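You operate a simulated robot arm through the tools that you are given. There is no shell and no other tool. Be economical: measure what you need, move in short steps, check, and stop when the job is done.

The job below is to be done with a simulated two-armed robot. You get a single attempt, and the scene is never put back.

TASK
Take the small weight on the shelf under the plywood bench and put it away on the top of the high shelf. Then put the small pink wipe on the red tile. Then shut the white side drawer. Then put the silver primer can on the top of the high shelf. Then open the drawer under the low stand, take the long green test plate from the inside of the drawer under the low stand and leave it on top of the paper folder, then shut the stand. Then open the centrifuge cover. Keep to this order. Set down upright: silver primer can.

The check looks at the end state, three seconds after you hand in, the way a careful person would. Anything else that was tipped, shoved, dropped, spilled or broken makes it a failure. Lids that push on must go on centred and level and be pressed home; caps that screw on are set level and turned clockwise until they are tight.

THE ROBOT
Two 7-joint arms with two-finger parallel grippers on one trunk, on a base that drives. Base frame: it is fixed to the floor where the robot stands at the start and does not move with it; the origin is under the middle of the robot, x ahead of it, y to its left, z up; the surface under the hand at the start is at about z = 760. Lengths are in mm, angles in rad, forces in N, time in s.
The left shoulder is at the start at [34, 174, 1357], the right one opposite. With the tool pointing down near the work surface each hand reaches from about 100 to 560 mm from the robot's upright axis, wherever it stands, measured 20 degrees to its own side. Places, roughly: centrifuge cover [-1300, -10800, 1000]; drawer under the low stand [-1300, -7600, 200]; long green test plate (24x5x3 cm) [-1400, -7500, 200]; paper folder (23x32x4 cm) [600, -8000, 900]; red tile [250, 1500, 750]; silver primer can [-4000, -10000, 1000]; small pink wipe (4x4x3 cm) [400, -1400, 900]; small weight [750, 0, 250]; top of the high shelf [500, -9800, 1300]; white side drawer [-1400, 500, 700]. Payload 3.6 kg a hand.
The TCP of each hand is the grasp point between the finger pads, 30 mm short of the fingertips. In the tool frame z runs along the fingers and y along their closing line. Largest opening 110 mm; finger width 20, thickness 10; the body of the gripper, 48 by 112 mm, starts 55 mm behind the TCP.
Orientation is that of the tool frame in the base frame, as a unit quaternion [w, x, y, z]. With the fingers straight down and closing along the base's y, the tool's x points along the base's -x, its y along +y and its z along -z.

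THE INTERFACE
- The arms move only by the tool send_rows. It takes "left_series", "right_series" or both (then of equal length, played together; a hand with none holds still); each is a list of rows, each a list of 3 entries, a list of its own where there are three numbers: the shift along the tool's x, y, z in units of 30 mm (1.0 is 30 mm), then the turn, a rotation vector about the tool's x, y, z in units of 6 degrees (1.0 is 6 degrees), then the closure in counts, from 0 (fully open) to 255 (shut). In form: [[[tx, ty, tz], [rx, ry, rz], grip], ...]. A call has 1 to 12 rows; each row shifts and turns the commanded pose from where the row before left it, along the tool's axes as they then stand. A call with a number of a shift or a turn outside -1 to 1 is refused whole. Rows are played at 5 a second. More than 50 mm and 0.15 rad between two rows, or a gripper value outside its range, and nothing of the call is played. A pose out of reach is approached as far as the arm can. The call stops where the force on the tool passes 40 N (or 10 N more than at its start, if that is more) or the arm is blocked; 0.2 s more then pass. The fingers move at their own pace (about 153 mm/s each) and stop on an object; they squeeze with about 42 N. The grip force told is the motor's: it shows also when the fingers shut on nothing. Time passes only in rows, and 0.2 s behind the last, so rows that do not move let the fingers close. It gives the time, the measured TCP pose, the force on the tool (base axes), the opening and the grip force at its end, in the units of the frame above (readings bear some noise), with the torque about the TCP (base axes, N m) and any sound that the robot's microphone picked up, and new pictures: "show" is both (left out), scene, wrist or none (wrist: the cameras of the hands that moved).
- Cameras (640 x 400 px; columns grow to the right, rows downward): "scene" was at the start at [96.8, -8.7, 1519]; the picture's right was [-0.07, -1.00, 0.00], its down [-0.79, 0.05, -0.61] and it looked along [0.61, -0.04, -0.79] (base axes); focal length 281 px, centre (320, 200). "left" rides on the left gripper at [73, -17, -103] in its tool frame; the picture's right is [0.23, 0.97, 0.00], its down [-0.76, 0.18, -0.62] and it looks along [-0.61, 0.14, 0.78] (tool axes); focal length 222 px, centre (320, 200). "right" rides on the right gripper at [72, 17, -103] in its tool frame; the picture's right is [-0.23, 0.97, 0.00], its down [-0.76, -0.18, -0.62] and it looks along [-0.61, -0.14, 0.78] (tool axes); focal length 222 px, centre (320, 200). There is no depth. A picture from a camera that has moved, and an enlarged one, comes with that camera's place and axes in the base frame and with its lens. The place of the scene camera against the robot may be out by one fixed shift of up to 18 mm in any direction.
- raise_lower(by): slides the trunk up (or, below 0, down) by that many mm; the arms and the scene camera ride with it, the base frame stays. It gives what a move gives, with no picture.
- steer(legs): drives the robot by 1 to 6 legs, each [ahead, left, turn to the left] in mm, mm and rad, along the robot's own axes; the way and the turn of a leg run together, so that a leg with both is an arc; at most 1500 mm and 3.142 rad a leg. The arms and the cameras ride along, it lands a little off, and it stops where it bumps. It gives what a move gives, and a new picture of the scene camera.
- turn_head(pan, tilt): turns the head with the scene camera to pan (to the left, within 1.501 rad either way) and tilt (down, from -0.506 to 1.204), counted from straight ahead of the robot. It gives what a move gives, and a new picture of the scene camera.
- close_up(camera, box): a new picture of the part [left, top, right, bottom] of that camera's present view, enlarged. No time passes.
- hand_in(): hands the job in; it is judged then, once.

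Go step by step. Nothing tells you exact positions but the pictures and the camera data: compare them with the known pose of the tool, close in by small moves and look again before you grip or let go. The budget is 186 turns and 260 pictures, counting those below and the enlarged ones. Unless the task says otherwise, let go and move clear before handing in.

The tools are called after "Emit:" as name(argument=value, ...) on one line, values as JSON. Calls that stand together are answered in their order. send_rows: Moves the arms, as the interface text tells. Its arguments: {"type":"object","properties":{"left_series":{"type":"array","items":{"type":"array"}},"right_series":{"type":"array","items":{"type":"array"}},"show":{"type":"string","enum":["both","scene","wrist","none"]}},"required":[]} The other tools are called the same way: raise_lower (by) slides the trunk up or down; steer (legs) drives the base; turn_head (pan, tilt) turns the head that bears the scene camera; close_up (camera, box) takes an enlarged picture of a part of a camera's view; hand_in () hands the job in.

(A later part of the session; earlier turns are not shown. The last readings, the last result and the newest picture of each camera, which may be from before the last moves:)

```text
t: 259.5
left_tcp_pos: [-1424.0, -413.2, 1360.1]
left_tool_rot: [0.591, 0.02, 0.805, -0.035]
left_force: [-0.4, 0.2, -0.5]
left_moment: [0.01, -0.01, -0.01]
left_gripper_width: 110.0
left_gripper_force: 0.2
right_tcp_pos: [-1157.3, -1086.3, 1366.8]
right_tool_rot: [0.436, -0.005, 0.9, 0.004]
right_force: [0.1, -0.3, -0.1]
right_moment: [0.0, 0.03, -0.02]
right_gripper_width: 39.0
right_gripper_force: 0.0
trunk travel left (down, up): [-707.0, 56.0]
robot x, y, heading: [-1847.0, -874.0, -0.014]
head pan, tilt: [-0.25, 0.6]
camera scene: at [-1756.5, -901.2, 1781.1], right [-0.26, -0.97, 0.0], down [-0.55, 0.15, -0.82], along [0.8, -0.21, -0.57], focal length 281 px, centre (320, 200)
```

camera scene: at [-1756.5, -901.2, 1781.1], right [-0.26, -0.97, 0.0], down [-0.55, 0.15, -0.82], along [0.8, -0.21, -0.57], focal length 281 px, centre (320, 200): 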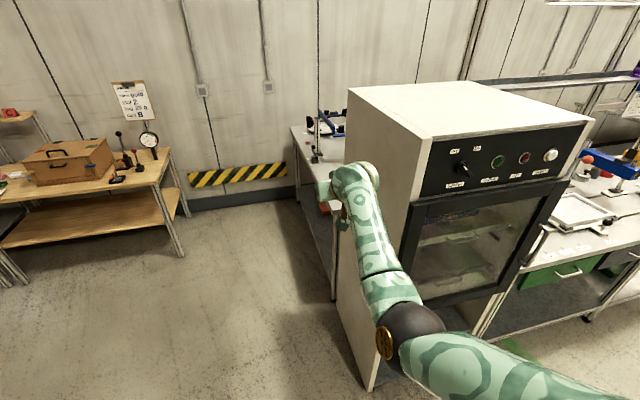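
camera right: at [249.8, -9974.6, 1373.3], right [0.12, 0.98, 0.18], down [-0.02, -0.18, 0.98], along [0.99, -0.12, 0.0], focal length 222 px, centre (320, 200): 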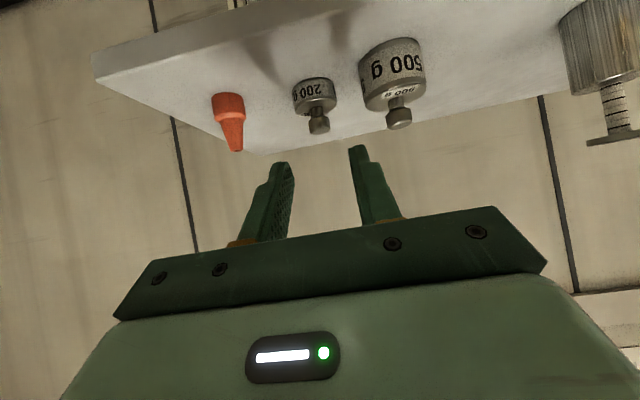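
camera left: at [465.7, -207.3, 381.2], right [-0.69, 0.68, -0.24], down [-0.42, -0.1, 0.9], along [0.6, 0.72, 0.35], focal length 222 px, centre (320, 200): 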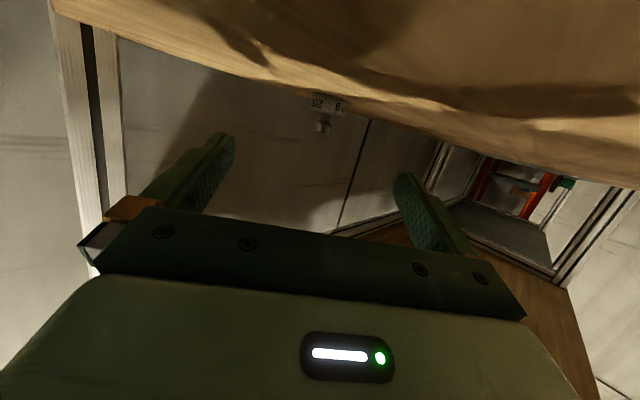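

Route through is clear. I'll drive to the wipe table and face it obliquely for the right hand.

Emit:
steer(legs=[[1400, 90, 0], [430, -170, 0], [0, 0, -0.39]])

Emit:
turn_head(pan=-0.5, tilt=0.8)

```text
t: 270.0
left_tcp_pos: [548.9, -771.1, 1359.0]
left_tool_rot: [0.57, 0.193, 0.782, -0.162]
left_force: [-0.4, -0.5, 0.5]
left_moment: [0.0, 0.0, 0.01]
left_gripper_width: 109.8
left_gripper_force: 0.1
right_tcp_pos: [506.4, -1495.6, 1366.2]
right_tool_rot: [0.427, 0.19, 0.879, -0.091]
right_force: [0.1, -0.7, -0.2]
right_moment: [0.0, 0.0, 0.03]
right_gripper_width: 38.9
right_gripper_force: 0.1
trunk travel left (down, up): [-707.0, 56.0]
robot x, y, heading: [-29.7, -1015.0, -0.443]
head pan, tilt: [-0.25, 0.6]
camera scene: at [42.0, -1076.8, 1781.1], right [-0.64, -0.77, 0.0], down [-0.43, 0.36, -0.82], along [0.63, -0.53, -0.57], focal length 281 px, centre (320, 200)
```

scene: 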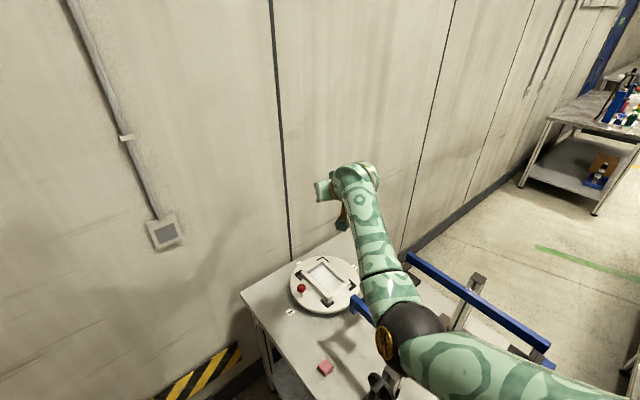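

```text
t: 270.8
left_tcp_pos: [548.8, -771.7, 1359.3]
left_tool_rot: [0.57, 0.194, 0.782, -0.163]
left_force: [0.2, 0.4, 0.1]
left_moment: [0.0, 0.02, 0.01]
left_gripper_width: 110.2
left_gripper_force: 0.0
right_tcp_pos: [506.4, -1495.1, 1365.7]
right_tool_rot: [0.426, 0.19, 0.88, -0.092]
right_force: [-0.6, 0.6, 0.3]
right_moment: [0.03, -0.02, 0.03]
right_gripper_width: 38.7
right_gripper_force: 0.1
trunk travel left (down, up): [-707.0, 56.0]
robot x, y, heading: [-30.7, -1012.1, -0.444]
head pan, tilt: [-0.499, 0.799]
camera scene: at [21.5, -1086.1, 1764.3], right [-0.81, -0.59, 0.0], down [-0.42, 0.58, -0.7], along [0.41, -0.57, -0.72], focal length 281 px, centre (320, 200)
```

scene: 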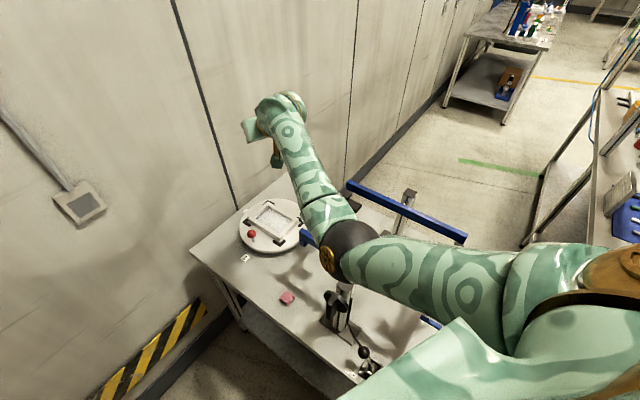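

The wipe is confirmed at (351, -1360, ~877). A tall post stands near it on the right-arm side, so I'll use the left hand. Turning both hands to point down.

Emit:
send_rows(left_series=[[[0, -0.7, 0], [0, 1, 0], 0], [[0, -0.7, 0], [0, 1, 0], 0], [[0, -0.7, 0], [0, 1, 0], 0], [[0, -0.7, 0], [0, 1, 0], 0], [[0, -0.7, 0], [0, 1, 0], 0], [[0, -0.7, 0], [0, 1, 0], 0], [[0, -0.7, 0], [0, 1, 0], 0], [[0, -0.7, 0], [0, 1, 0], 0], [[0, -0.7, 0], [0, 1, 0], 0], [[0, -0.7, 0], [0, 1, 0], 0], [[0, -0.7, 0], [0, 1, 0], 0], [[0, -0.7, 0], [0, 1, 0], 0]], right_series=[[[0.45, 0, -0.58], [0, 1, 0], 165], [[0.51, 0, -0.53], [0, 1, 0], 165], [[0.56, 0, -0.47], [0, 1, 0], 165], [[0.61, 0, -0.41], [0, 1, 0], 165], [[0.64, 0, -0.34], [0, 1, 0], 165], [[0.68, 0, -0.27], [0, 1, 0], 165], [[0.7, 0, -0.2], [0, 1, 0], 165], [[0.72, 0, -0.13], [0, 1, 0], 165], [[0.73, 0, -0.05], [0, 0.67, 0], 165], [[0.7, 0, 0], [0, 0, 0], 165], [[0.7, 0, 0], [0, 0, 0], 165], [[0, 0, 0], [0, 0, 0], 165]], show="none")

Emit:
steer(legs=[[0, 0, -0.76]])

```text
t: 273.4
left_tcp_pos: [425.9, -990.7, 1367.0]
left_tool_rot: [0.001, 0.252, 0.968, -0.016]
left_force: [0.0, -0.6, -0.4]
left_moment: [0.03, -0.01, -0.02]
left_gripper_width: 109.6
left_gripper_force: 0.1
right_tcp_pos: [320.3, -1430.1, 1332.9]
right_tool_rot: [-0.001, 0.211, 0.978, 0.002]
right_force: [-0.1, 0.7, -0.4]
right_moment: [0.03, 0.0, 0.02]
right_gripper_width: 38.7
right_gripper_force: 0.3
right hand out of reach, approached as far as the arm can: row 9, 10, 11
trunk travel left (down, up): [-707.0, 56.0]
robot x, y, heading: [-28.2, -1013.6, -0.447]
head pan, tilt: [-0.499, 0.799]
```

```text
t: 275.8
left_tcp_pos: [318.5, -1306.4, 1366.9]
left_tool_rot: [-0.005, 0.589, 0.808, -0.017]
left_force: [0.2, 0.7, -0.8]
left_moment: [0.01, -0.02, -0.01]
left_gripper_width: 110.2
left_gripper_force: 0.0
right_tcp_pos: [-58.5, -1556.1, 1334.5]
right_tool_rot: [-0.001, 0.554, 0.832, 0.002]
right_force: [0.5, 0.2, 0.5]
right_moment: [0.0, -0.01, 0.02]
right_gripper_width: 39.0
right_gripper_force: 0.0
trunk travel left (down, up): [-707.0, 56.0]
robot x, y, heading: [-31.5, -1011.9, -1.202]
head pan, tilt: [-0.499, 0.799]
camera scene: at [-41.7, -1106.2, 1764.2], right [-0.99, 0.13, 0.0], down [0.09, 0.71, -0.7], along [-0.09, -0.69, -0.72], focal length 281 px, centre (320, 200)
```

scene: 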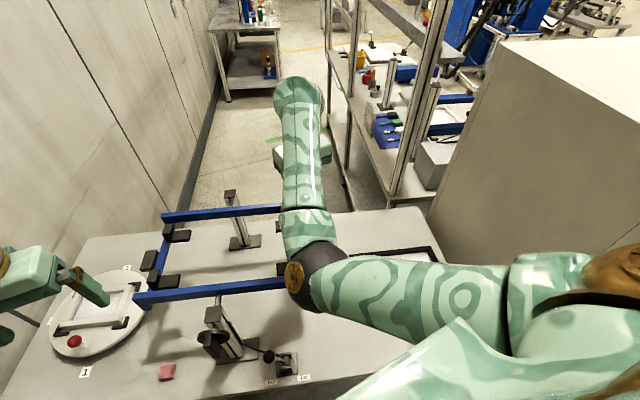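

The left hand is nearly above the wipe. Lowering the trunk a bit and bringing the hand over it.

Emit:
raise_lower(by=-110)

Emit:
send_rows(left_series=[[[-0.7, 0.17, 0.7], [0, 0, 0], 0], [[-0.7, 0.17, 0.7], [0, 0, 0], 0], [[-0.65, 0.16, 0.7], [0, 0, 0], 0], [[0, 0, 1], [0, 0, 0], 0], [[0, 0, 1], [0, 0, 0], 0], [[0, 0, 1], [0, 0, 0], 0], [[0, 0, 1], [0, 0, 0], 0], [[0, 0, 1], [0, 0, 0], 0], [[0, 0, 1], [0, 0, 0], 0]], show="wrist")

```text
t: 277.2
left_tcp_pos: [318.6, -1308.0, 1257.4]
left_tool_rot: [-0.005, 0.589, 0.808, -0.017]
left_force: [0.1, -0.8, 0.7]
left_moment: [-0.02, -0.04, -0.01]
left_gripper_width: 110.0
left_gripper_force: 0.0
right_tcp_pos: [-59.3, -1557.4, 1222.2]
right_tool_rot: [0.0, 0.554, 0.833, 0.001]
right_force: [0.2, 0.4, -0.2]
right_moment: [0.01, 0.01, 0.0]
right_gripper_width: 38.6
right_gripper_force: 0.0
trunk travel left (down, up): [-597.0, 166.0]
robot x, y, heading: [-31.2, -1008.9, -1.2]
head pan, tilt: [-0.499, 0.799]
```

```text
t: 279.2
left_tcp_pos: [346.2, -1364.3, 1014.1]
left_tool_rot: [-0.004, 0.589, 0.808, -0.017]
left_force: [-0.3, -0.4, -1.2]
left_moment: [-0.02, -0.02, 0.01]
left_gripper_width: 110.0
left_gripper_force: 0.0
right_tcp_pos: [-57.9, -1556.8, 1223.2]
right_tool_rot: [0.0, 0.554, 0.833, 0.002]
right_force: [0.0, 0.0, 0.0]
right_moment: [-0.01, -0.01, 0.01]
right_gripper_width: 38.8
right_gripper_force: 0.1
trunk travel left (down, up): [-597.0, 166.0]
robot x, y, heading: [-28.3, -1012.6, -1.195]
head pan, tilt: [-0.499, 0.799]
camera left: at [311.2, -1299.3, 1117.9], right [0.86, 0.51, -0.04], down [0.42, -0.66, 0.63], along [0.3, -0.55, -0.78], focal length 222 px, centre (320, 200)
```

left: 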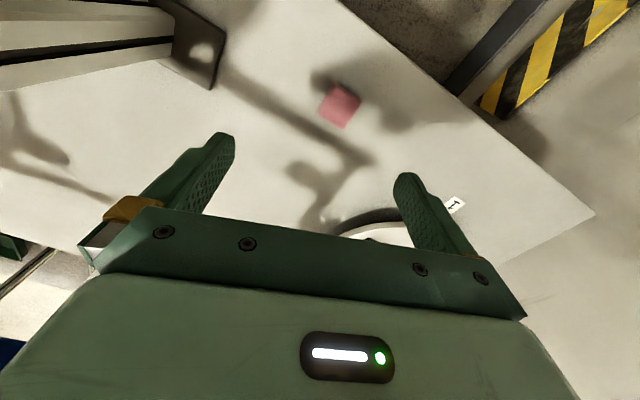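

Wipe center is about (356, -1350), aligned with the base axes. I'll correct laterally, rotate to square up and descend most of the way.

Emit:
send_rows(left_series=[[[0.33, 0.46, 0], [0, 0, 0], 0], [[0, 0, 0.6], [0, 0, 1], 0], [[0, 0, 0.6], [0, 0, 1], 0], [[0, 0, 0.6], [0, 0, 1], 0], [[0, 0, 0.6], [0, 0, 0], 0]], show="wrist")

```text
t: 280.4
left_tcp_pos: [354.1, -1353.2, 942.9]
left_tool_rot: [-0.002, 0.709, 0.705, -0.017]
left_force: [-0.7, -0.9, -0.9]
left_moment: [0.03, -0.01, -0.01]
left_gripper_width: 110.0
left_gripper_force: 0.1
right_tcp_pos: [-59.7, -1557.5, 1222.6]
right_tool_rot: [-0.001, 0.554, 0.832, 0.001]
right_force: [0.0, -0.3, 0.2]
right_moment: [0.0, 0.0, 0.01]
right_gripper_width: 38.7
right_gripper_force: 0.1
trunk travel left (down, up): [-597.0, 166.0]
robot x, y, heading: [-31.1, -1012.8, -1.201]
head pan, tilt: [-0.499, 0.799]
camera left: at [340.4, -1280.2, 1045.6], right [0.97, 0.22, -0.03], down [0.19, -0.75, 0.63], along [0.12, -0.62, -0.77], focal length 222 px, centre (320, 200)
```

left: 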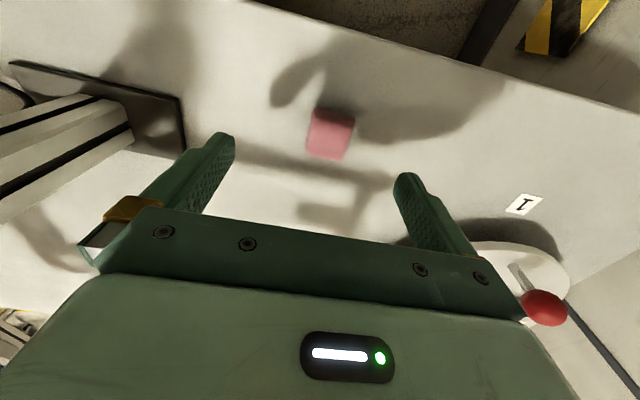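

Final correction and descend to grip.

Emit:
send_rows(left_series=[[[0.23, 0.2, 0.5], [0, 0, 0], 60], [[0, 0, 0.6], [0, 0, 0], 60], [[0, 0, 0.4], [0, 0, 0], 60], [[0, 0, 0], [0, 0, 0], 255], [[0, 0, 0], [0, 0, 0], 255], [[0, 0, 0], [0, 0, 0], 255]], show="wrist")

```text
t: 281.8
left_tcp_pos: [355.4, -1348.1, 896.5]
left_tool_rot: [-0.003, 0.708, 0.706, -0.017]
left_force: [-0.3, 0.1, 0.0]
left_moment: [-0.01, -0.03, 0.02]
left_gripper_width: 35.8
left_gripper_force: 42.7
right_tcp_pos: [-58.9, -1556.7, 1222.4]
right_tool_rot: [0.0, 0.554, 0.832, 0.001]
right_force: [0.7, -0.5, -0.2]
right_moment: [0.01, -0.02, -0.01]
right_gripper_width: 38.9
right_gripper_force: 0.1
trunk travel left (down, up): [-597.0, 166.0]
robot x, y, heading: [-28.9, -1013.2, -1.199]
head pan, tilt: [-0.499, 0.799]
camera left: at [343.2, -1274.9, 999.1], right [0.97, 0.22, -0.03], down [0.19, -0.75, 0.63], along [0.12, -0.62, -0.77], focal length 222 px, centre (320, 200)
```

left: 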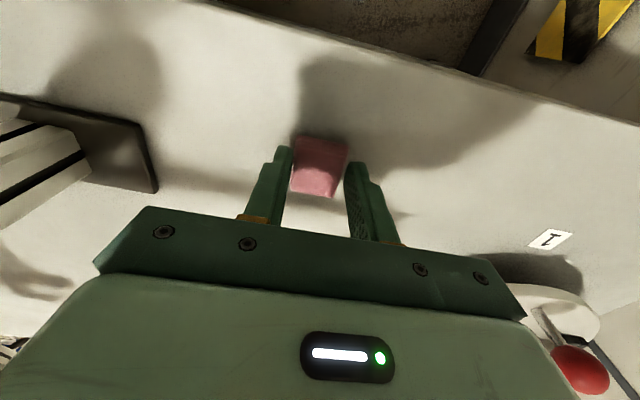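

Wipe gripped. Lifting and heading toward the tile side.

Emit:
send_rows(left_series=[[[0, 0, -1], [0, 0, 0], 255], [[0, 0, -1], [0, 0, 0], 255], [[0, 0, -1], [0, 0, 0], 255], [[0, 0, -1], [0, 0, 0], 255], [[0, 0, -1], [0, 0, 0], 255], [[0, 0, -1], [0, 0, 0], 255], [[0, 0, -1], [0, 0, 0], 255], [[0, 0, -1], [0, 0, 0], 255]], show="none")

Emit:
steer(legs=[[-300, 0, 0], [0, 0, 1.2], [-420, 0, 0], [0, 1450, 0]])

Emit:
turn_head(pan=0.5, tilt=0.6)

```text
t: 283.6
left_tcp_pos: [362.8, -1343.6, 1136.6]
left_tool_rot: [-0.002, 0.708, 0.706, -0.017]
left_force: [0.9, -0.3, -0.5]
left_moment: [0.02, 0.0, 0.0]
left_gripper_width: 36.0
left_gripper_force: 41.8
right_tcp_pos: [-58.0, -1557.0, 1223.4]
right_tool_rot: [0.0, 0.555, 0.832, 0.001]
right_force: [-0.5, 0.3, 0.1]
right_moment: [-0.01, -0.01, -0.02]
right_gripper_width: 38.9
right_gripper_force: 0.1
trunk travel left (down, up): [-597.0, 166.0]
robot x, y, heading: [-34.2, -1011.9, -1.196]
head pan, tilt: [-0.499, 0.799]
```

```text
t: 297.8
left_tcp_pos: [-129.9, 979.4, 1136.9]
left_tool_rot: [0.008, 0.184, 0.983, -0.016]
left_force: [-0.5, -0.8, -0.7]
left_moment: [-0.01, -0.02, 0.01]
left_gripper_width: 35.9
left_gripper_force: 42.0
right_tcp_pos: [-83.0, 510.6, 1222.5]
right_tool_rot: [-0.001, -0.014, 1.0, 0.001]
right_force: [0.4, -0.5, -0.3]
right_moment: [0.01, 0.0, 0.01]
right_gripper_width: 38.6
right_gripper_force: 0.0
trunk travel left (down, up): [-597.0, 166.0]
robot x, y, heading: [-581.2, 730.5, 0.01]
head pan, tilt: [-0.499, 0.799]
camera scene: at [-500.8, 691.1, 1654.2], right [-0.47, -0.88, 0.0], down [-0.63, 0.34, -0.7], along [0.61, -0.33, -0.72], focal length 281 px, centre (320, 200)
```

scene: 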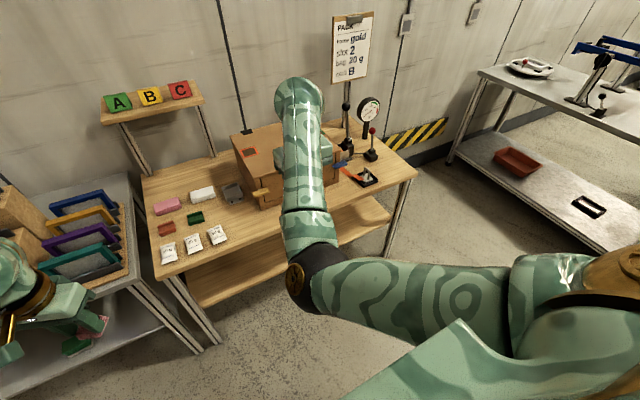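

```text
t: 299.0
left_tcp_pos: [-129.4, 979.5, 1137.2]
left_tool_rot: [0.007, 0.184, 0.983, -0.015]
left_force: [-0.5, -0.2, 0.1]
left_moment: [-0.01, -0.01, -0.02]
left_gripper_width: 35.8
left_gripper_force: 42.1
right_tcp_pos: [-81.2, 509.8, 1221.9]
right_tool_rot: [-0.002, -0.015, 1.0, 0.0]
right_force: [0.5, 0.4, -0.6]
right_moment: [0.05, 0.03, 0.01]
right_gripper_width: 38.9
right_gripper_force: 0.0
trunk travel left (down, up): [-597.0, 166.0]
robot x, y, heading: [-579.6, 733.7, 0.003]
head pan, tilt: [0.499, 0.6]
camera scene: at [-494.5, 772.0, 1671.0], right [0.48, -0.88, 0.0], down [-0.5, -0.27, -0.82], along [0.72, 0.4, -0.57], focal length 281 px, centre (320, 200)
```

scene: 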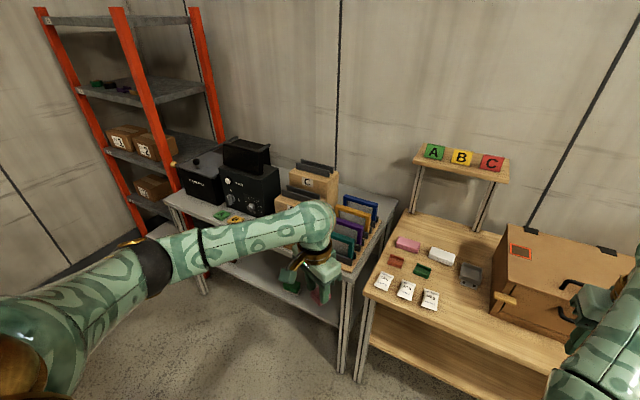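

Colored tiles lie on the gray table, partly hidden by my left forearm. I'll move further left and look.

Emit:
steer(legs=[[0, 420, 0]])

Emit:
close_up(camera="scene", box=[200, 180, 400, 305])

```text
t: 301.6
left_tcp_pos: [-140.4, 1401.1, 1137.7]
left_tool_rot: [0.008, 0.176, 0.984, -0.016]
left_force: [-1.1, -0.9, 0.2]
left_moment: [0.02, 0.0, -0.03]
left_gripper_width: 36.2
left_gripper_force: 41.9
right_tcp_pos: [-85.1, 931.3, 1222.5]
right_tool_rot: [-0.001, -0.023, 1.0, 0.0]
right_force: [-0.4, 0.9, 0.1]
right_moment: [-0.04, 0.01, 0.02]
right_gripper_width: 38.7
right_gripper_force: 0.1
trunk travel left (down, up): [-597.0, 166.0]
robot x, y, heading: [-583.4, 1144.8, 0.023]
head pan, tilt: [0.499, 0.6]
camera scene: at [-501.5, 1186.5, 1671.0], right [0.5, -0.87, 0.0], down [-0.49, -0.28, -0.82], along [0.71, 0.41, -0.57], focal length 281 px, centre (320, 200)
```

scene: 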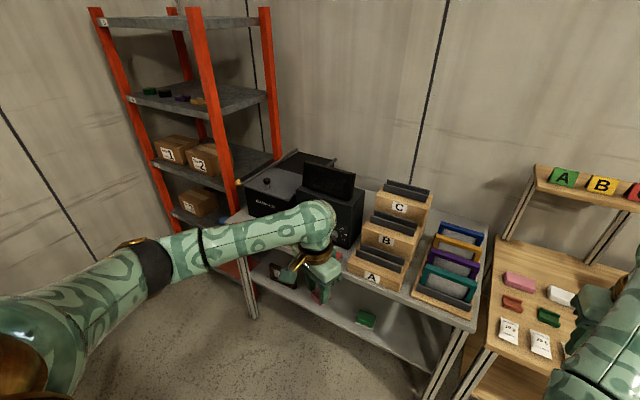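

```text
3.20 times, centred on (300, 242) of scene
camera zoom: at [-501.5, 1186.5, 1671.0], right [0.5, -0.87, 0.0], down [-0.49, -0.28, -0.82], along [0.71, 0.41, -0.57], focal length 899 px, centre (384, 64)
```

zoom: 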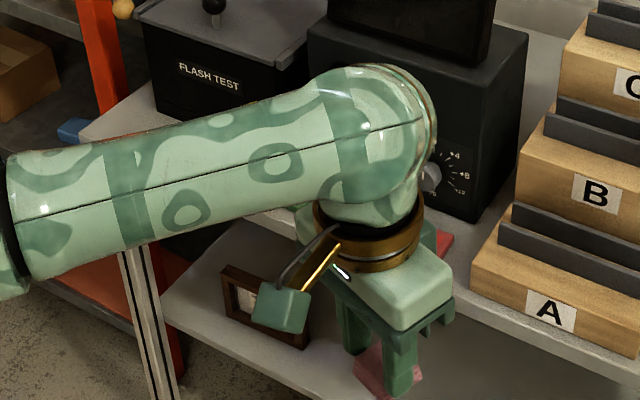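

I glimpse a red tile right behind the hand, about (285, 1545). Driving closer and checking with the wrist camera.

Emit:
steer(legs=[[330, 130, 0]])

Emit:
send_rows(left_series=[[[0, 0, 1], [0, 0, 0], 255], [[0, 0, 1], [0, 0, 0], 255]], show="wrist")

```text
t: 303.9
left_tcp_pos: [195.0, 1541.3, 1136.8]
left_tool_rot: [0.007, 0.177, 0.984, -0.015]
left_force: [-0.5, 0.3, 0.0]
left_moment: [-0.01, -0.01, 0.01]
left_gripper_width: 35.8
left_gripper_force: 42.3
right_tcp_pos: [249.9, 1072.7, 1222.5]
right_tool_rot: [0.0, -0.021, 1.0, 0.0]
right_force: [0.2, -0.4, 0.1]
right_moment: [0.01, -0.03, 0.01]
right_gripper_width: 38.5
right_gripper_force: 0.1
trunk travel left (down, up): [-597.0, 166.0]
robot x, y, heading: [-253.3, 1287.1, 0.021]
head pan, tilt: [0.499, 0.6]
camera scene: at [-166.6, 1327.9, 1671.0], right [0.5, -0.87, 0.0], down [-0.49, -0.28, -0.82], along [0.72, 0.41, -0.57], focal length 281 px, centre (320, 200)
```

scene: 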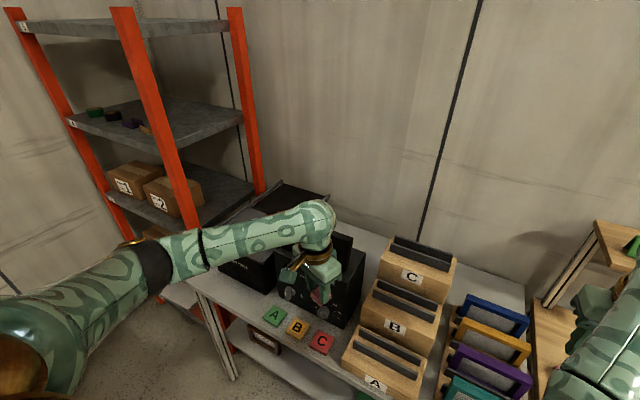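

```text
t: 304.5
left_tcp_pos: [195.6, 1538.1, 1077.2]
left_tool_rot: [0.008, 0.178, 0.984, -0.015]
left_force: [-0.8, 0.0, -1.0]
left_moment: [0.02, 0.02, -0.01]
left_gripper_width: 36.2
left_gripper_force: 41.5
right_tcp_pos: [250.4, 1072.1, 1222.2]
right_tool_rot: [-0.001, -0.021, 1.0, -0.001]
right_force: [-0.3, 0.2, -1.0]
right_moment: [0.03, 0.05, -0.03]
right_gripper_width: 38.8
right_gripper_force: 0.1
trunk travel left (down, up): [-597.0, 166.0]
robot x, y, heading: [-252.7, 1286.9, 0.023]
head pan, tilt: [0.499, 0.6]
camera left: at [120.8, 1550.3, 1180.0], right [0.13, 0.99, -0.03], down [0.77, -0.08, 0.63], along [0.63, -0.1, -0.77], focal length 222 px, centre (320, 200)
```

left: 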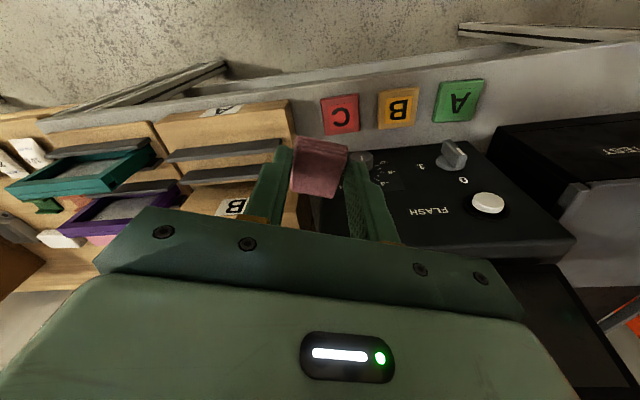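

Red tile "C" is at about (254, 1561, ~790). I'll square the hand, move over it and descend partway.

Emit:
send_rows(left_series=[[[-0.79, 0.7, 0], [0, 0, 0], 255], [[-0.78, 0.7, 0], [0, 0, 0], 255], [[0, 0, 0.8], [0, 0, -0.85], 255], [[0, 0, 0.8], [0, 0, -0.85], 255], [[0, 0, 0.8], [0, 0, -0.85], 255], [[0, 0, 0.8], [0, 0, -0.85], 255], [[0, 0, 0.8], [0, 0, 0], 255], [[0, 0, 0.8], [0, 0, 0], 255]], show="both")

```text
t: 306.3
left_tcp_pos: [250.6, 1556.5, 935.6]
left_tool_rot: [0.005, 0.0, 1.0, -0.016]
left_force: [-0.6, 0.4, -0.2]
left_moment: [0.02, -0.01, 0.0]
left_gripper_width: 36.0
left_gripper_force: 42.1
left hand out of reach, approached as far as the arm can: row 8
right_tcp_pos: [249.8, 1071.0, 1221.8]
right_tool_rot: [-0.002, -0.022, 1.0, 0.001]
right_force: [0.9, -0.5, -0.1]
right_moment: [0.0, 0.02, 0.01]
right_gripper_width: 38.8
right_gripper_force: 0.1
trunk travel left (down, up): [-597.0, 166.0]
robot x, y, heading: [-253.3, 1286.1, 0.021]
head pan, tilt: [0.499, 0.6]
camera scene: at [-166.3, 1326.9, 1671.0], right [0.5, -0.87, 0.0], down [-0.49, -0.28, -0.82], along [0.72, 0.41, -0.57], focal length 281 px, centre (320, 200)
camera left: at [177.6, 1541.7, 1039.0], right [-0.23, 0.97, -0.03], down [0.75, 0.2, 0.63], along [0.62, 0.12, -0.78], focal length 222 px, centre (320, 200)
```

scene: 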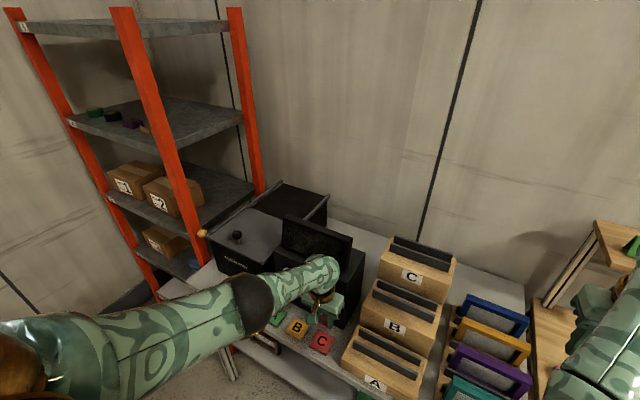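
left: 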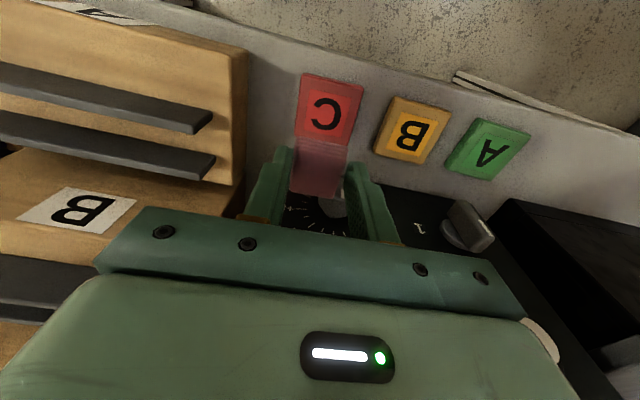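

Well aligned. Lowering with the trunk.

Emit:
raise_lower(by=-88)

Emit:
send_rows(left_series=[[[-0.1, 0.12, 0], [0, 0, 0], 255]], show="wrist")

```text
t: 307.3
left_tcp_pos: [253.2, 1556.9, 859.2]
left_tool_rot: [0.006, 0.001, 1.0, -0.018]
left_force: [-7.6, -1.7, 16.1]
left_moment: [0.02, 0.04, 0.0]
left_gripper_width: 35.9
left_gripper_force: 42.1
right_tcp_pos: [251.0, 1072.0, 1136.1]
right_tool_rot: [-0.006, -0.023, 1.0, 0.001]
right_force: [0.4, 0.4, -0.2]
right_moment: [0.03, 0.02, -0.02]
right_gripper_width: 38.7
right_gripper_force: 0.0
trunk travel left (down, up): [-518.0, 245.0]
robot x, y, heading: [-249.7, 1287.4, 0.022]
head pan, tilt: [0.499, 0.6]
stopped: the force on the tool passed its limit at 47 N (the readings are from after the stop); the commanded pose is now the measured one
```

```text
t: 307.7
left_tcp_pos: [254.7, 1561.2, 857.5]
left_tool_rot: [0.007, 0.002, 1.0, -0.016]
left_force: [-3.9, -5.1, 12.6]
left_moment: [-0.1, -0.08, -0.01]
left_gripper_width: 36.0
left_gripper_force: 41.6
right_tcp_pos: [250.0, 1070.8, 1138.5]
right_tool_rot: [-0.004, -0.023, 1.0, 0.001]
right_force: [-0.6, -0.5, -0.4]
right_moment: [-0.01, 0.01, 0.0]
right_gripper_width: 39.2
right_gripper_force: 0.1
trunk travel left (down, up): [-518.0, 245.0]
robot x, y, heading: [-250.9, 1287.8, 0.028]
head pan, tilt: [0.499, 0.6]
camera left: at [182.3, 1545.7, 962.2], right [-0.22, 0.97, -0.04], down [0.75, 0.2, 0.63], along [0.62, 0.11, -0.78], focal length 222 px, centre (320, 200)
```

left: 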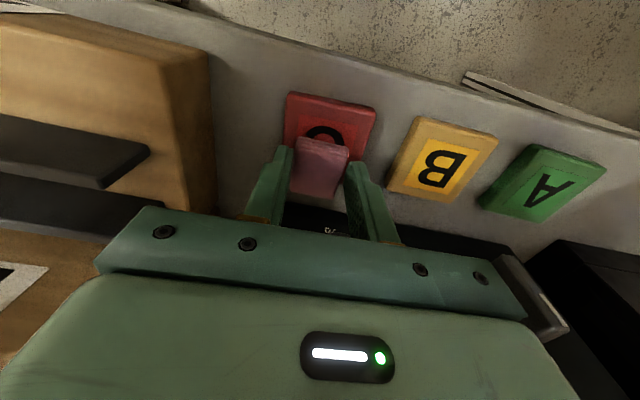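

Touching the tile, which is higher than I thought (z≈823), so I'm 18 mm too far. Lifting slightly, shifting back, and lowering again.

Emit:
send_rows(left_series=[[[0, 0, -0.5], [0, 0, 0], 255], [[0.6, -0.05, 0], [0, 0, 0], 255], [[0, 0, 0.2], [0, 0, 0], 255], [[0, 0, 0.1], [0, 0, 0], 255]], show="wrist")

```text
t: 308.7
left_tcp_pos: [240.5, 1561.3, 862.6]
left_tool_rot: [0.005, 0.001, 1.0, -0.017]
left_force: [0.2, 0.1, 0.5]
left_moment: [0.02, 0.02, -0.01]
left_gripper_width: 36.0
left_gripper_force: 42.0
right_tcp_pos: [251.6, 1072.6, 1139.4]
right_tool_rot: [-0.005, -0.023, 1.0, 0.0]
right_force: [-0.2, 0.2, 1.0]
right_moment: [0.01, -0.03, 0.03]
right_gripper_width: 38.9
right_gripper_force: 0.0
trunk travel left (down, up): [-518.0, 245.0]
robot x, y, heading: [-250.3, 1290.9, 0.029]
head pan, tilt: [0.499, 0.6]
camera left: at [166.5, 1545.9, 966.0], right [-0.23, 0.97, -0.04], down [0.75, 0.2, 0.63], along [0.62, 0.11, -0.78], focal length 222 px, centre (320, 200)
```

left: 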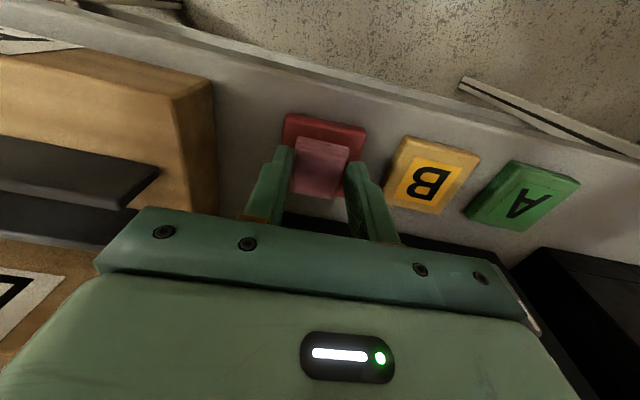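

Well centred. Setting it down and releasing.

Emit:
send_rows(left_series=[[[0, 0, 0.1], [0, 0, 0], 255], [[0, 0, 0.08], [0, 0, 0], 255], [[0, 0, 0], [0, 0, 0], 120], [[0, 0, 0], [0, 0, 0], 120], [[0, 0, -0.6], [0, 0, 0], 120], [[0, 0, -1], [0, 0, 0], 120], [[0, 0, -1], [0, 0, 0], 120], [[0, 0, -1], [0, 0, 0], 120]], show="wrist")

```text
t: 310.5
left_tcp_pos: [236.0, 1564.1, 967.1]
left_tool_rot: [0.005, 0.001, 1.0, -0.016]
left_force: [0.2, 0.3, -0.4]
left_moment: [0.02, 0.01, -0.01]
left_gripper_width: 58.1
left_gripper_force: 0.2
right_tcp_pos: [250.7, 1071.6, 1138.2]
right_tool_rot: [-0.005, -0.022, 1.0, 0.0]
right_force: [-0.5, 0.1, -0.1]
right_moment: [0.0, 0.0, 0.02]
right_gripper_width: 38.8
right_gripper_force: 0.0
trunk travel left (down, up): [-518.0, 245.0]
robot x, y, heading: [-250.3, 1285.1, 0.023]
head pan, tilt: [0.499, 0.6]
camera left: at [163.3, 1549.1, 1070.5], right [-0.23, 0.97, -0.03], down [0.76, 0.2, 0.63], along [0.62, 0.11, -0.78], focal length 222 px, centre (320, 200)
```

left: 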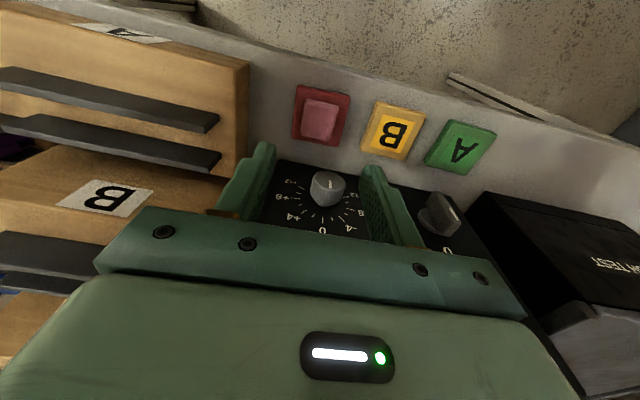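

The wipe rests on the red tile. Next the white drawer: lift, back away, turn to face -x and look.

Emit:
steer(legs=[[-400, -300, 0], [0, 0, -3.13]])

Emit:
turn_head(pan=0.1, tilt=0.6)

```text
t: 320.8
left_tcp_pos: [-1141.2, 703.9, 968.2]
left_tool_rot: [-0.017, 1.0, -0.007, -0.005]
left_force: [0.4, 0.0, -0.5]
left_moment: [0.02, 0.02, 0.01]
left_gripper_width: 57.9
left_gripper_force: 0.0
right_tcp_pos: [-1149.4, 1196.2, 1137.8]
right_tool_rot: [-0.001, 1.0, 0.017, 0.005]
right_force: [0.1, 0.3, -0.9]
right_moment: [-0.03, 0.02, 0.0]
right_gripper_width: 38.9
right_gripper_force: 0.2
trunk travel left (down, up): [-518.0, 245.0]
robot x, y, heading: [-652.5, 973.9, -3.128]
head pan, tilt: [0.499, 0.6]
camera scene: at [-754.2, 928.1, 1591.8], right [-0.49, 0.87, 0.0], down [0.49, 0.28, -0.82], along [-0.72, -0.4, -0.57], focal length 281 px, centre (320, 200)
```

scene: 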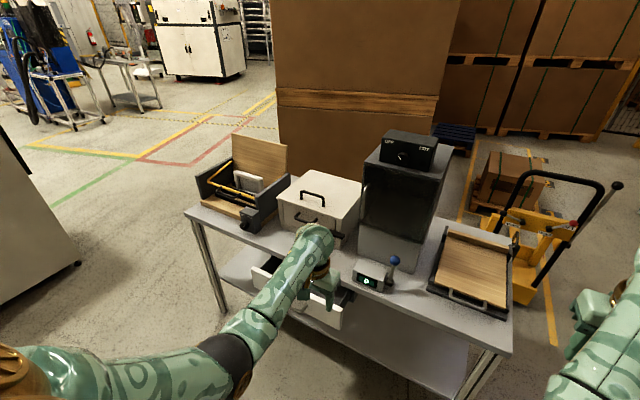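

```text
t: 321.7
left_tcp_pos: [-1141.2, 703.1, 966.4]
left_tool_rot: [-0.016, 1.0, -0.007, -0.005]
left_force: [0.1, -0.2, -0.3]
left_moment: [-0.03, 0.0, -0.01]
left_gripper_width: 58.5
left_gripper_force: 0.0
right_tcp_pos: [-1149.6, 1195.7, 1138.4]
right_tool_rot: [0.0, 1.0, 0.016, 0.006]
right_force: [0.0, 0.1, 0.6]
right_moment: [0.0, 0.06, 0.01]
right_gripper_width: 38.6
right_gripper_force: 0.2
trunk travel left (down, up): [-518.0, 245.0]
robot x, y, heading: [-650.3, 970.9, -3.125]
head pan, tilt: [0.099, 0.6]
camera scene: at [-764.9, 961.4, 1591.8], right [-0.11, 0.99, 0.0], down [0.56, 0.06, -0.82], along [-0.82, -0.09, -0.57], focal length 281 px, centre (320, 200)
```

scene: 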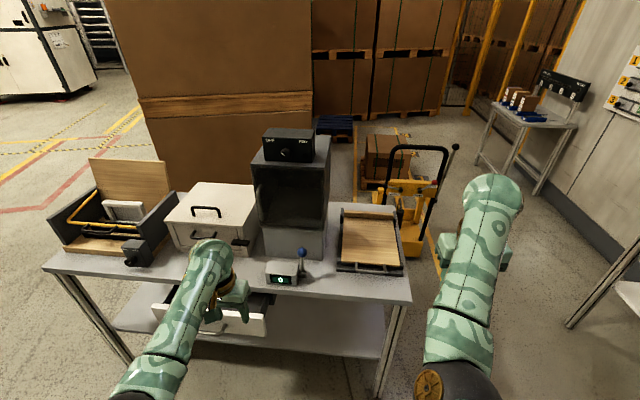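

The open drawer is under the table, with my left hand above it. Zooming for its front panel.

Emit:
close_up(camera="scene", box=[130, 230, 330, 355])

Emit:
close_up(camera="left", box=[0, 0, 640, 400])

```text
3.20 times, centred on (230, 292) of scene
camera zoom: at [-764.9, 961.4, 1591.8], right [-0.11, 0.99, 0.0], down [0.56, 0.06, -0.82], along [-0.82, -0.09, -0.57], focal length 899 px, centre (608, -96)
```

zoom: 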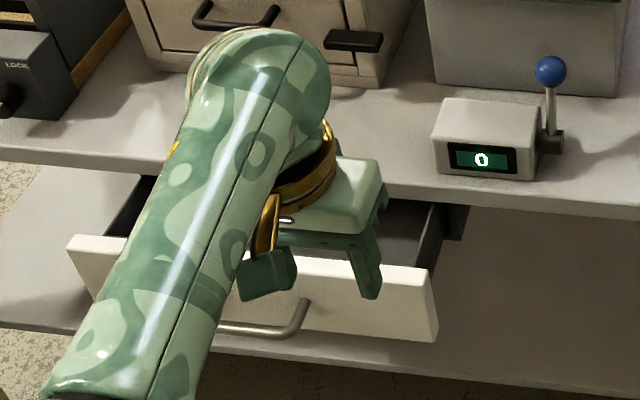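

```text
1.00 times, centred on (320, 200) of left (not enlarged: the box is as wide or as high as the picture)
camera zoom: at [-1067.2, 715.1, 1070.0], right [0.21, -0.98, -0.04], down [-0.76, -0.19, 0.63], along [-0.62, -0.11, -0.78], focal length 222 px, centre (320, 200)
```

zoom: 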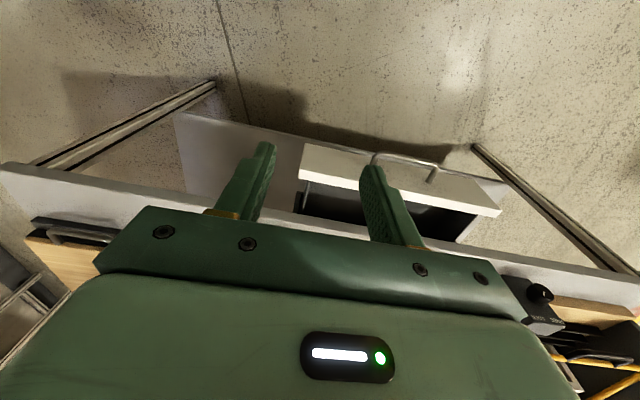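

The drawer panel is at x≈-1312, y 300–717, z 590–720, with the table edge at x≈-1380. I'll line up the left hand at y≈505, closed and pitched forward.

Emit:
steer(legs=[[0, 192, 0]])

Emit:
raise_lower(by=-150)

Emit:
send_rows(left_series=[[[0, 0, 0.4], [0, -1, 0], 255], [[0.04, 0, 0.4], [0, -1, 0], 255], [[0.08, 0, 0.39], [0, -1, 0], 255], [[0.12, 0, 0.38], [0, -1, 0], 255], [[0.16, 0, 0.37], [0, -1, 0], 255], [[0.2, 0, 0.35], [0, -1, 0], 255], [[0.24, 0, 0.32], [0, -1, 0], 255], [[0.27, 0, 0.3], [0, -1, 0], 255], [[0.3, 0, 0.27], [0, -1, 0], 255]], show="both")

```text
t: 323.3
left_tcp_pos: [-1138.7, 515.4, 967.2]
left_tool_rot: [-0.018, 1.0, -0.008, -0.005]
left_force: [0.5, 0.0, -0.2]
left_moment: [0.03, 0.02, 0.05]
left_gripper_width: 58.0
left_gripper_force: 0.1
right_tcp_pos: [-1148.4, 1005.0, 1138.9]
right_tool_rot: [0.0, 1.0, 0.016, 0.005]
right_force: [-0.2, -0.5, -0.2]
right_moment: [0.03, 0.0, 0.0]
right_gripper_width: 39.1
right_gripper_force: 0.0
trunk travel left (down, up): [-518.0, 245.0]
robot x, y, heading: [-647.9, 785.7, -3.132]
head pan, tilt: [0.099, 0.6]
camera scene: at [-762.9, 770.9, 1591.8], right [-0.11, 0.99, 0.0], down [0.56, 0.06, -0.82], along [-0.82, -0.09, -0.57], focal length 281 px, centre (320, 200)
```

scene: 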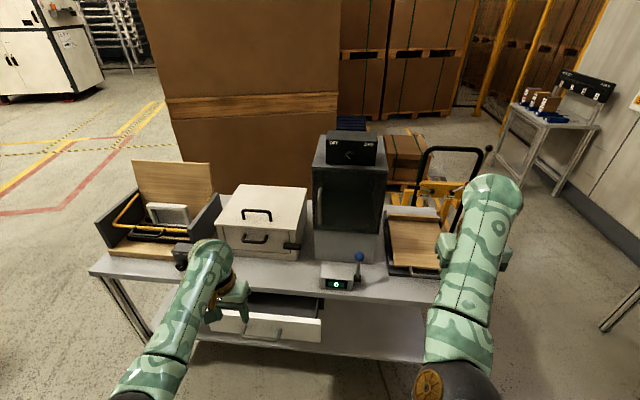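

```text
t: 325.0
left_tcp_pos: [-1138.9, 514.6, 816.8]
left_tool_rot: [-0.016, 1.0, -0.007, -0.006]
left_force: [0.3, -0.4, -0.6]
left_moment: [0.0, -0.04, 0.02]
left_gripper_width: 58.2
left_gripper_force: 0.0
right_tcp_pos: [-1154.0, 1006.1, 956.2]
right_tool_rot: [0.001, 0.999, 0.017, 0.038]
right_force: [-0.2, -0.2, 0.1]
right_moment: [-0.03, 0.02, -0.05]
right_gripper_width: 38.7
right_gripper_force: 0.0
trunk travel left (down, up): [-368.0, 395.0]
robot x, y, heading: [-647.5, 783.2, -3.126]
head pan, tilt: [0.099, 0.6]
```

```text
t: 327.0
left_tcp_pos: [-1142.6, 517.6, 707.0]
left_tool_rot: [-0.017, 0.889, 0.002, -0.459]
left_force: [1.0, 0.5, -0.8]
left_moment: [-0.03, -0.03, -0.04]
left_gripper_width: 0.0
left_gripper_force: 37.4
right_tcp_pos: [-1153.2, 1006.4, 956.5]
right_tool_rot: [-0.002, 0.999, 0.017, 0.039]
right_force: [0.1, -0.1, 0.4]
right_moment: [-0.01, -0.01, 0.0]
right_gripper_width: 38.9
right_gripper_force: 0.1
trunk travel left (down, up): [-368.0, 395.0]
robot x, y, heading: [-648.5, 786.0, -3.134]
head pan, tilt: [0.099, 0.6]
camera scene: at [-795.9, 771.5, 1440.6], right [-0.11, 0.99, 0.0], down [0.56, 0.06, -0.82], along [-0.82, -0.09, -0.57], focal length 281 px, centre (320, 200)
camera left: at [-1015.6, 531.1, 709.8], right [0.12, -0.97, -0.22], down [0.06, -0.21, 0.98], along [-0.99, -0.13, 0.04], focal length 222 px, centre (320, 200)
```

scene: 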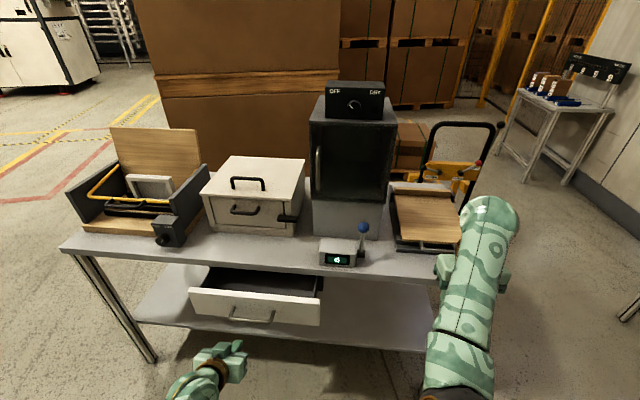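
left: 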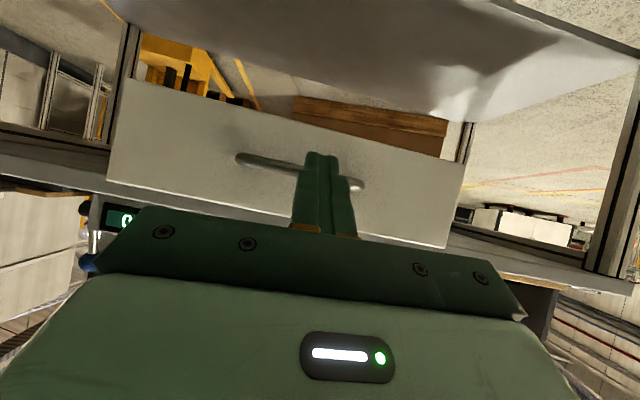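

The fingertips would meet the handle, so I'll raise the hand 28 mm, shift 22 mm right, then drive forward to push.

Emit:
send_rows(left_series=[[[-0.73, 0.0, -0.57], [0, 0, 0], 255]], show="none")

Emit:
steer(legs=[[120, -20, 0], [70, 0, 0]])

```text
t: 327.4
left_tcp_pos: [-1139.6, 514.3, 736.3]
left_tool_rot: [-0.019, 0.888, 0.0, -0.459]
left_force: [-0.7, 0.3, -0.2]
left_moment: [0.0, -0.04, 0.01]
left_gripper_width: 0.0
left_gripper_force: 37.8
right_tcp_pos: [-1154.2, 1006.3, 955.3]
right_tool_rot: [-0.001, 0.999, 0.016, 0.038]
right_force: [0.7, -0.3, 0.4]
right_moment: [-0.02, 0.03, -0.01]
right_gripper_width: 38.4
right_gripper_force: 0.1
trunk travel left (down, up): [-368.0, 395.0]
robot x, y, heading: [-645.1, 789.1, -3.133]
head pan, tilt: [0.099, 0.6]
```

```text
t: 329.3
left_tcp_pos: [-1333.3, 533.1, 735.5]
left_tool_rot: [-0.018, 0.889, 0.001, -0.458]
left_force: [-0.8, -0.5, 0.1]
left_moment: [-0.01, 0.02, 0.0]
left_gripper_width: 0.0
left_gripper_force: 38.1
right_tcp_pos: [-1347.0, 1023.8, 955.3]
right_tool_rot: [0.0, 0.999, 0.017, 0.04]
right_force: [0.2, -0.3, 0.4]
right_moment: [-0.01, -0.01, 0.01]
right_gripper_width: 38.7
right_gripper_force: 0.0
trunk travel left (down, up): [-368.0, 395.0]
robot x, y, heading: [-841.7, 804.5, -3.135]
head pan, tilt: [0.099, 0.6]
camera scene: at [-989.5, 789.7, 1440.4], right [-0.11, 0.99, 0.0], down [0.56, 0.06, -0.82], along [-0.82, -0.09, -0.57], focal length 281 px, centre (320, 200)
```

scene: 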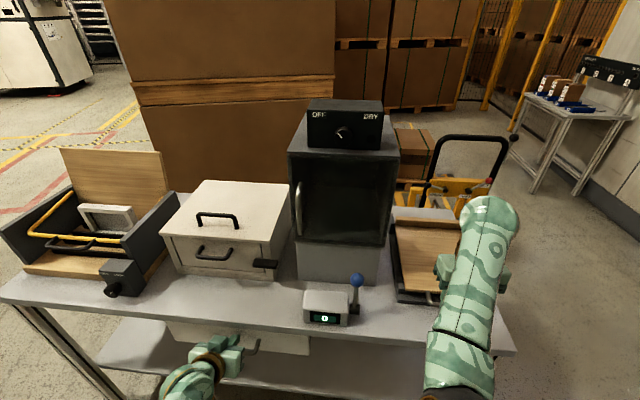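

Emit:
send_rows(left_series=[[[0, 0, 0], [0, 0, 0], 255]], show="wrist")

Emit:
close_up(camera="scene", box=[130, 270, 350, 400])

```text
t: 329.7
left_tcp_pos: [-1332.5, 533.3, 735.4]
left_tool_rot: [-0.017, 0.888, 0.003, -0.459]
left_force: [0.6, -0.4, 0.0]
left_moment: [-0.03, -0.04, 0.01]
left_gripper_width: 0.0
left_gripper_force: 37.6
right_tcp_pos: [-1346.3, 1023.5, 954.7]
right_tool_rot: [-0.001, 0.999, 0.016, 0.04]
right_force: [-0.5, 0.4, 0.8]
right_moment: [0.01, -0.03, 0.0]
right_gripper_width: 39.1
right_gripper_force: 0.1
trunk travel left (down, up): [-368.0, 395.0]
robot x, y, heading: [-838.2, 803.0, -3.13]
head pan, tilt: [0.099, 0.6]
camera left: at [-1206.0, 546.8, 738.2], right [0.12, -0.97, -0.22], down [0.06, -0.21, 0.98], along [-0.99, -0.13, 0.04], focal length 222 px, centre (320, 200)
```

left: 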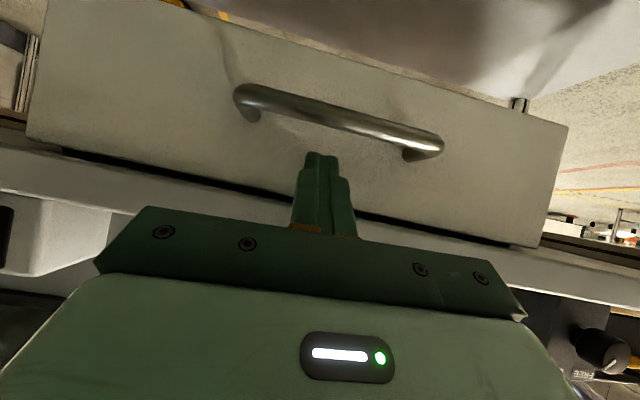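

```text
2.91 times, centred on (240, 335) of scene
camera zoom: at [-987.9, 789.8, 1440.6], right [-0.11, 0.99, 0.0], down [0.56, 0.06, -0.82], along [-0.82, -0.09, -0.57], focal length 817 px, centre (553, -193)
```

zoom: 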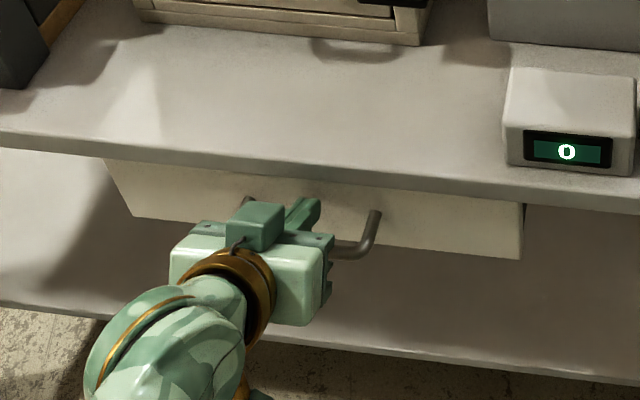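

The drawer has moved in. I'll push on gently until it seats.

Emit:
steer(legs=[[40, 0, 0]])

Emit:
send_rows(left_series=[[[0, 0, 0], [0, 0, 0], 255]], show="wrist")

```text
t: 330.5
left_tcp_pos: [-1339.7, 530.5, 727.6]
left_tool_rot: [-0.017, 0.894, 0.003, -0.447]
left_force: [12.6, 0.3, 4.4]
left_moment: [0.0, 0.0, -0.01]
left_gripper_width: 0.0
left_gripper_force: 38.2
right_tcp_pos: [-1364.9, 1020.8, 954.9]
right_tool_rot: [-0.001, 0.999, 0.019, 0.038]
right_force: [-0.2, 1.6, -0.5]
right_moment: [0.01, 0.03, 0.02]
right_gripper_width: 39.1
right_gripper_force: 0.0
trunk travel left (down, up): [-368.0, 395.0]
robot x, y, heading: [-857.5, 802.9, -3.128]
head pan, tilt: [0.099, 0.6]
stopped in leg 1: the force on the tool passed its limit at 180 N (the readings are from after the stop); the commanded pose is now the measured one
camera scene: at [-1004.9, 789.4, 1440.8], right [-0.12, 0.99, 0.0], down [0.56, 0.07, -0.83], along [-0.82, -0.1, -0.56], focal length 281 px, centre (320, 200)
```

scene: 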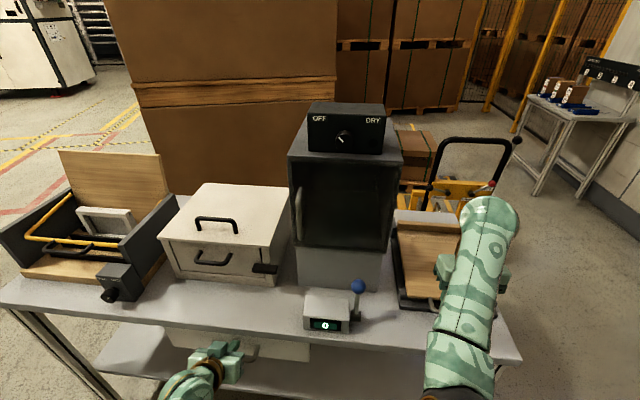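

```text
t: 330.9
left_tcp_pos: [-1339.9, 532.0, 727.4]
left_tool_rot: [-0.017, 0.894, 0.002, -0.449]
left_force: [16.5, 0.8, 1.7]
left_moment: [0.07, -0.11, 0.0]
left_gripper_width: 0.0
left_gripper_force: 37.6
right_tcp_pos: [-1364.5, 1023.4, 955.2]
right_tool_rot: [0.0, 0.999, 0.019, 0.038]
right_force: [-0.2, -0.6, 0.6]
right_moment: [-0.03, -0.05, -0.02]
right_gripper_width: 39.1
right_gripper_force: 0.1
trunk travel left (down, up): [-368.0, 395.0]
robot x, y, heading: [-861.5, 804.5, -3.124]
head pan, tilt: [0.099, 0.6]
camera left: at [-1213.1, 545.5, 732.7], right [0.13, -0.97, -0.21], down [0.04, -0.21, 0.98], along [-0.99, -0.13, 0.01], focal length 222 px, centre (320, 200)
```

left: 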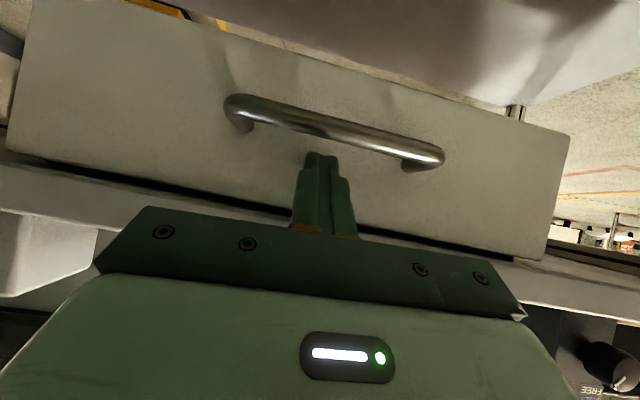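

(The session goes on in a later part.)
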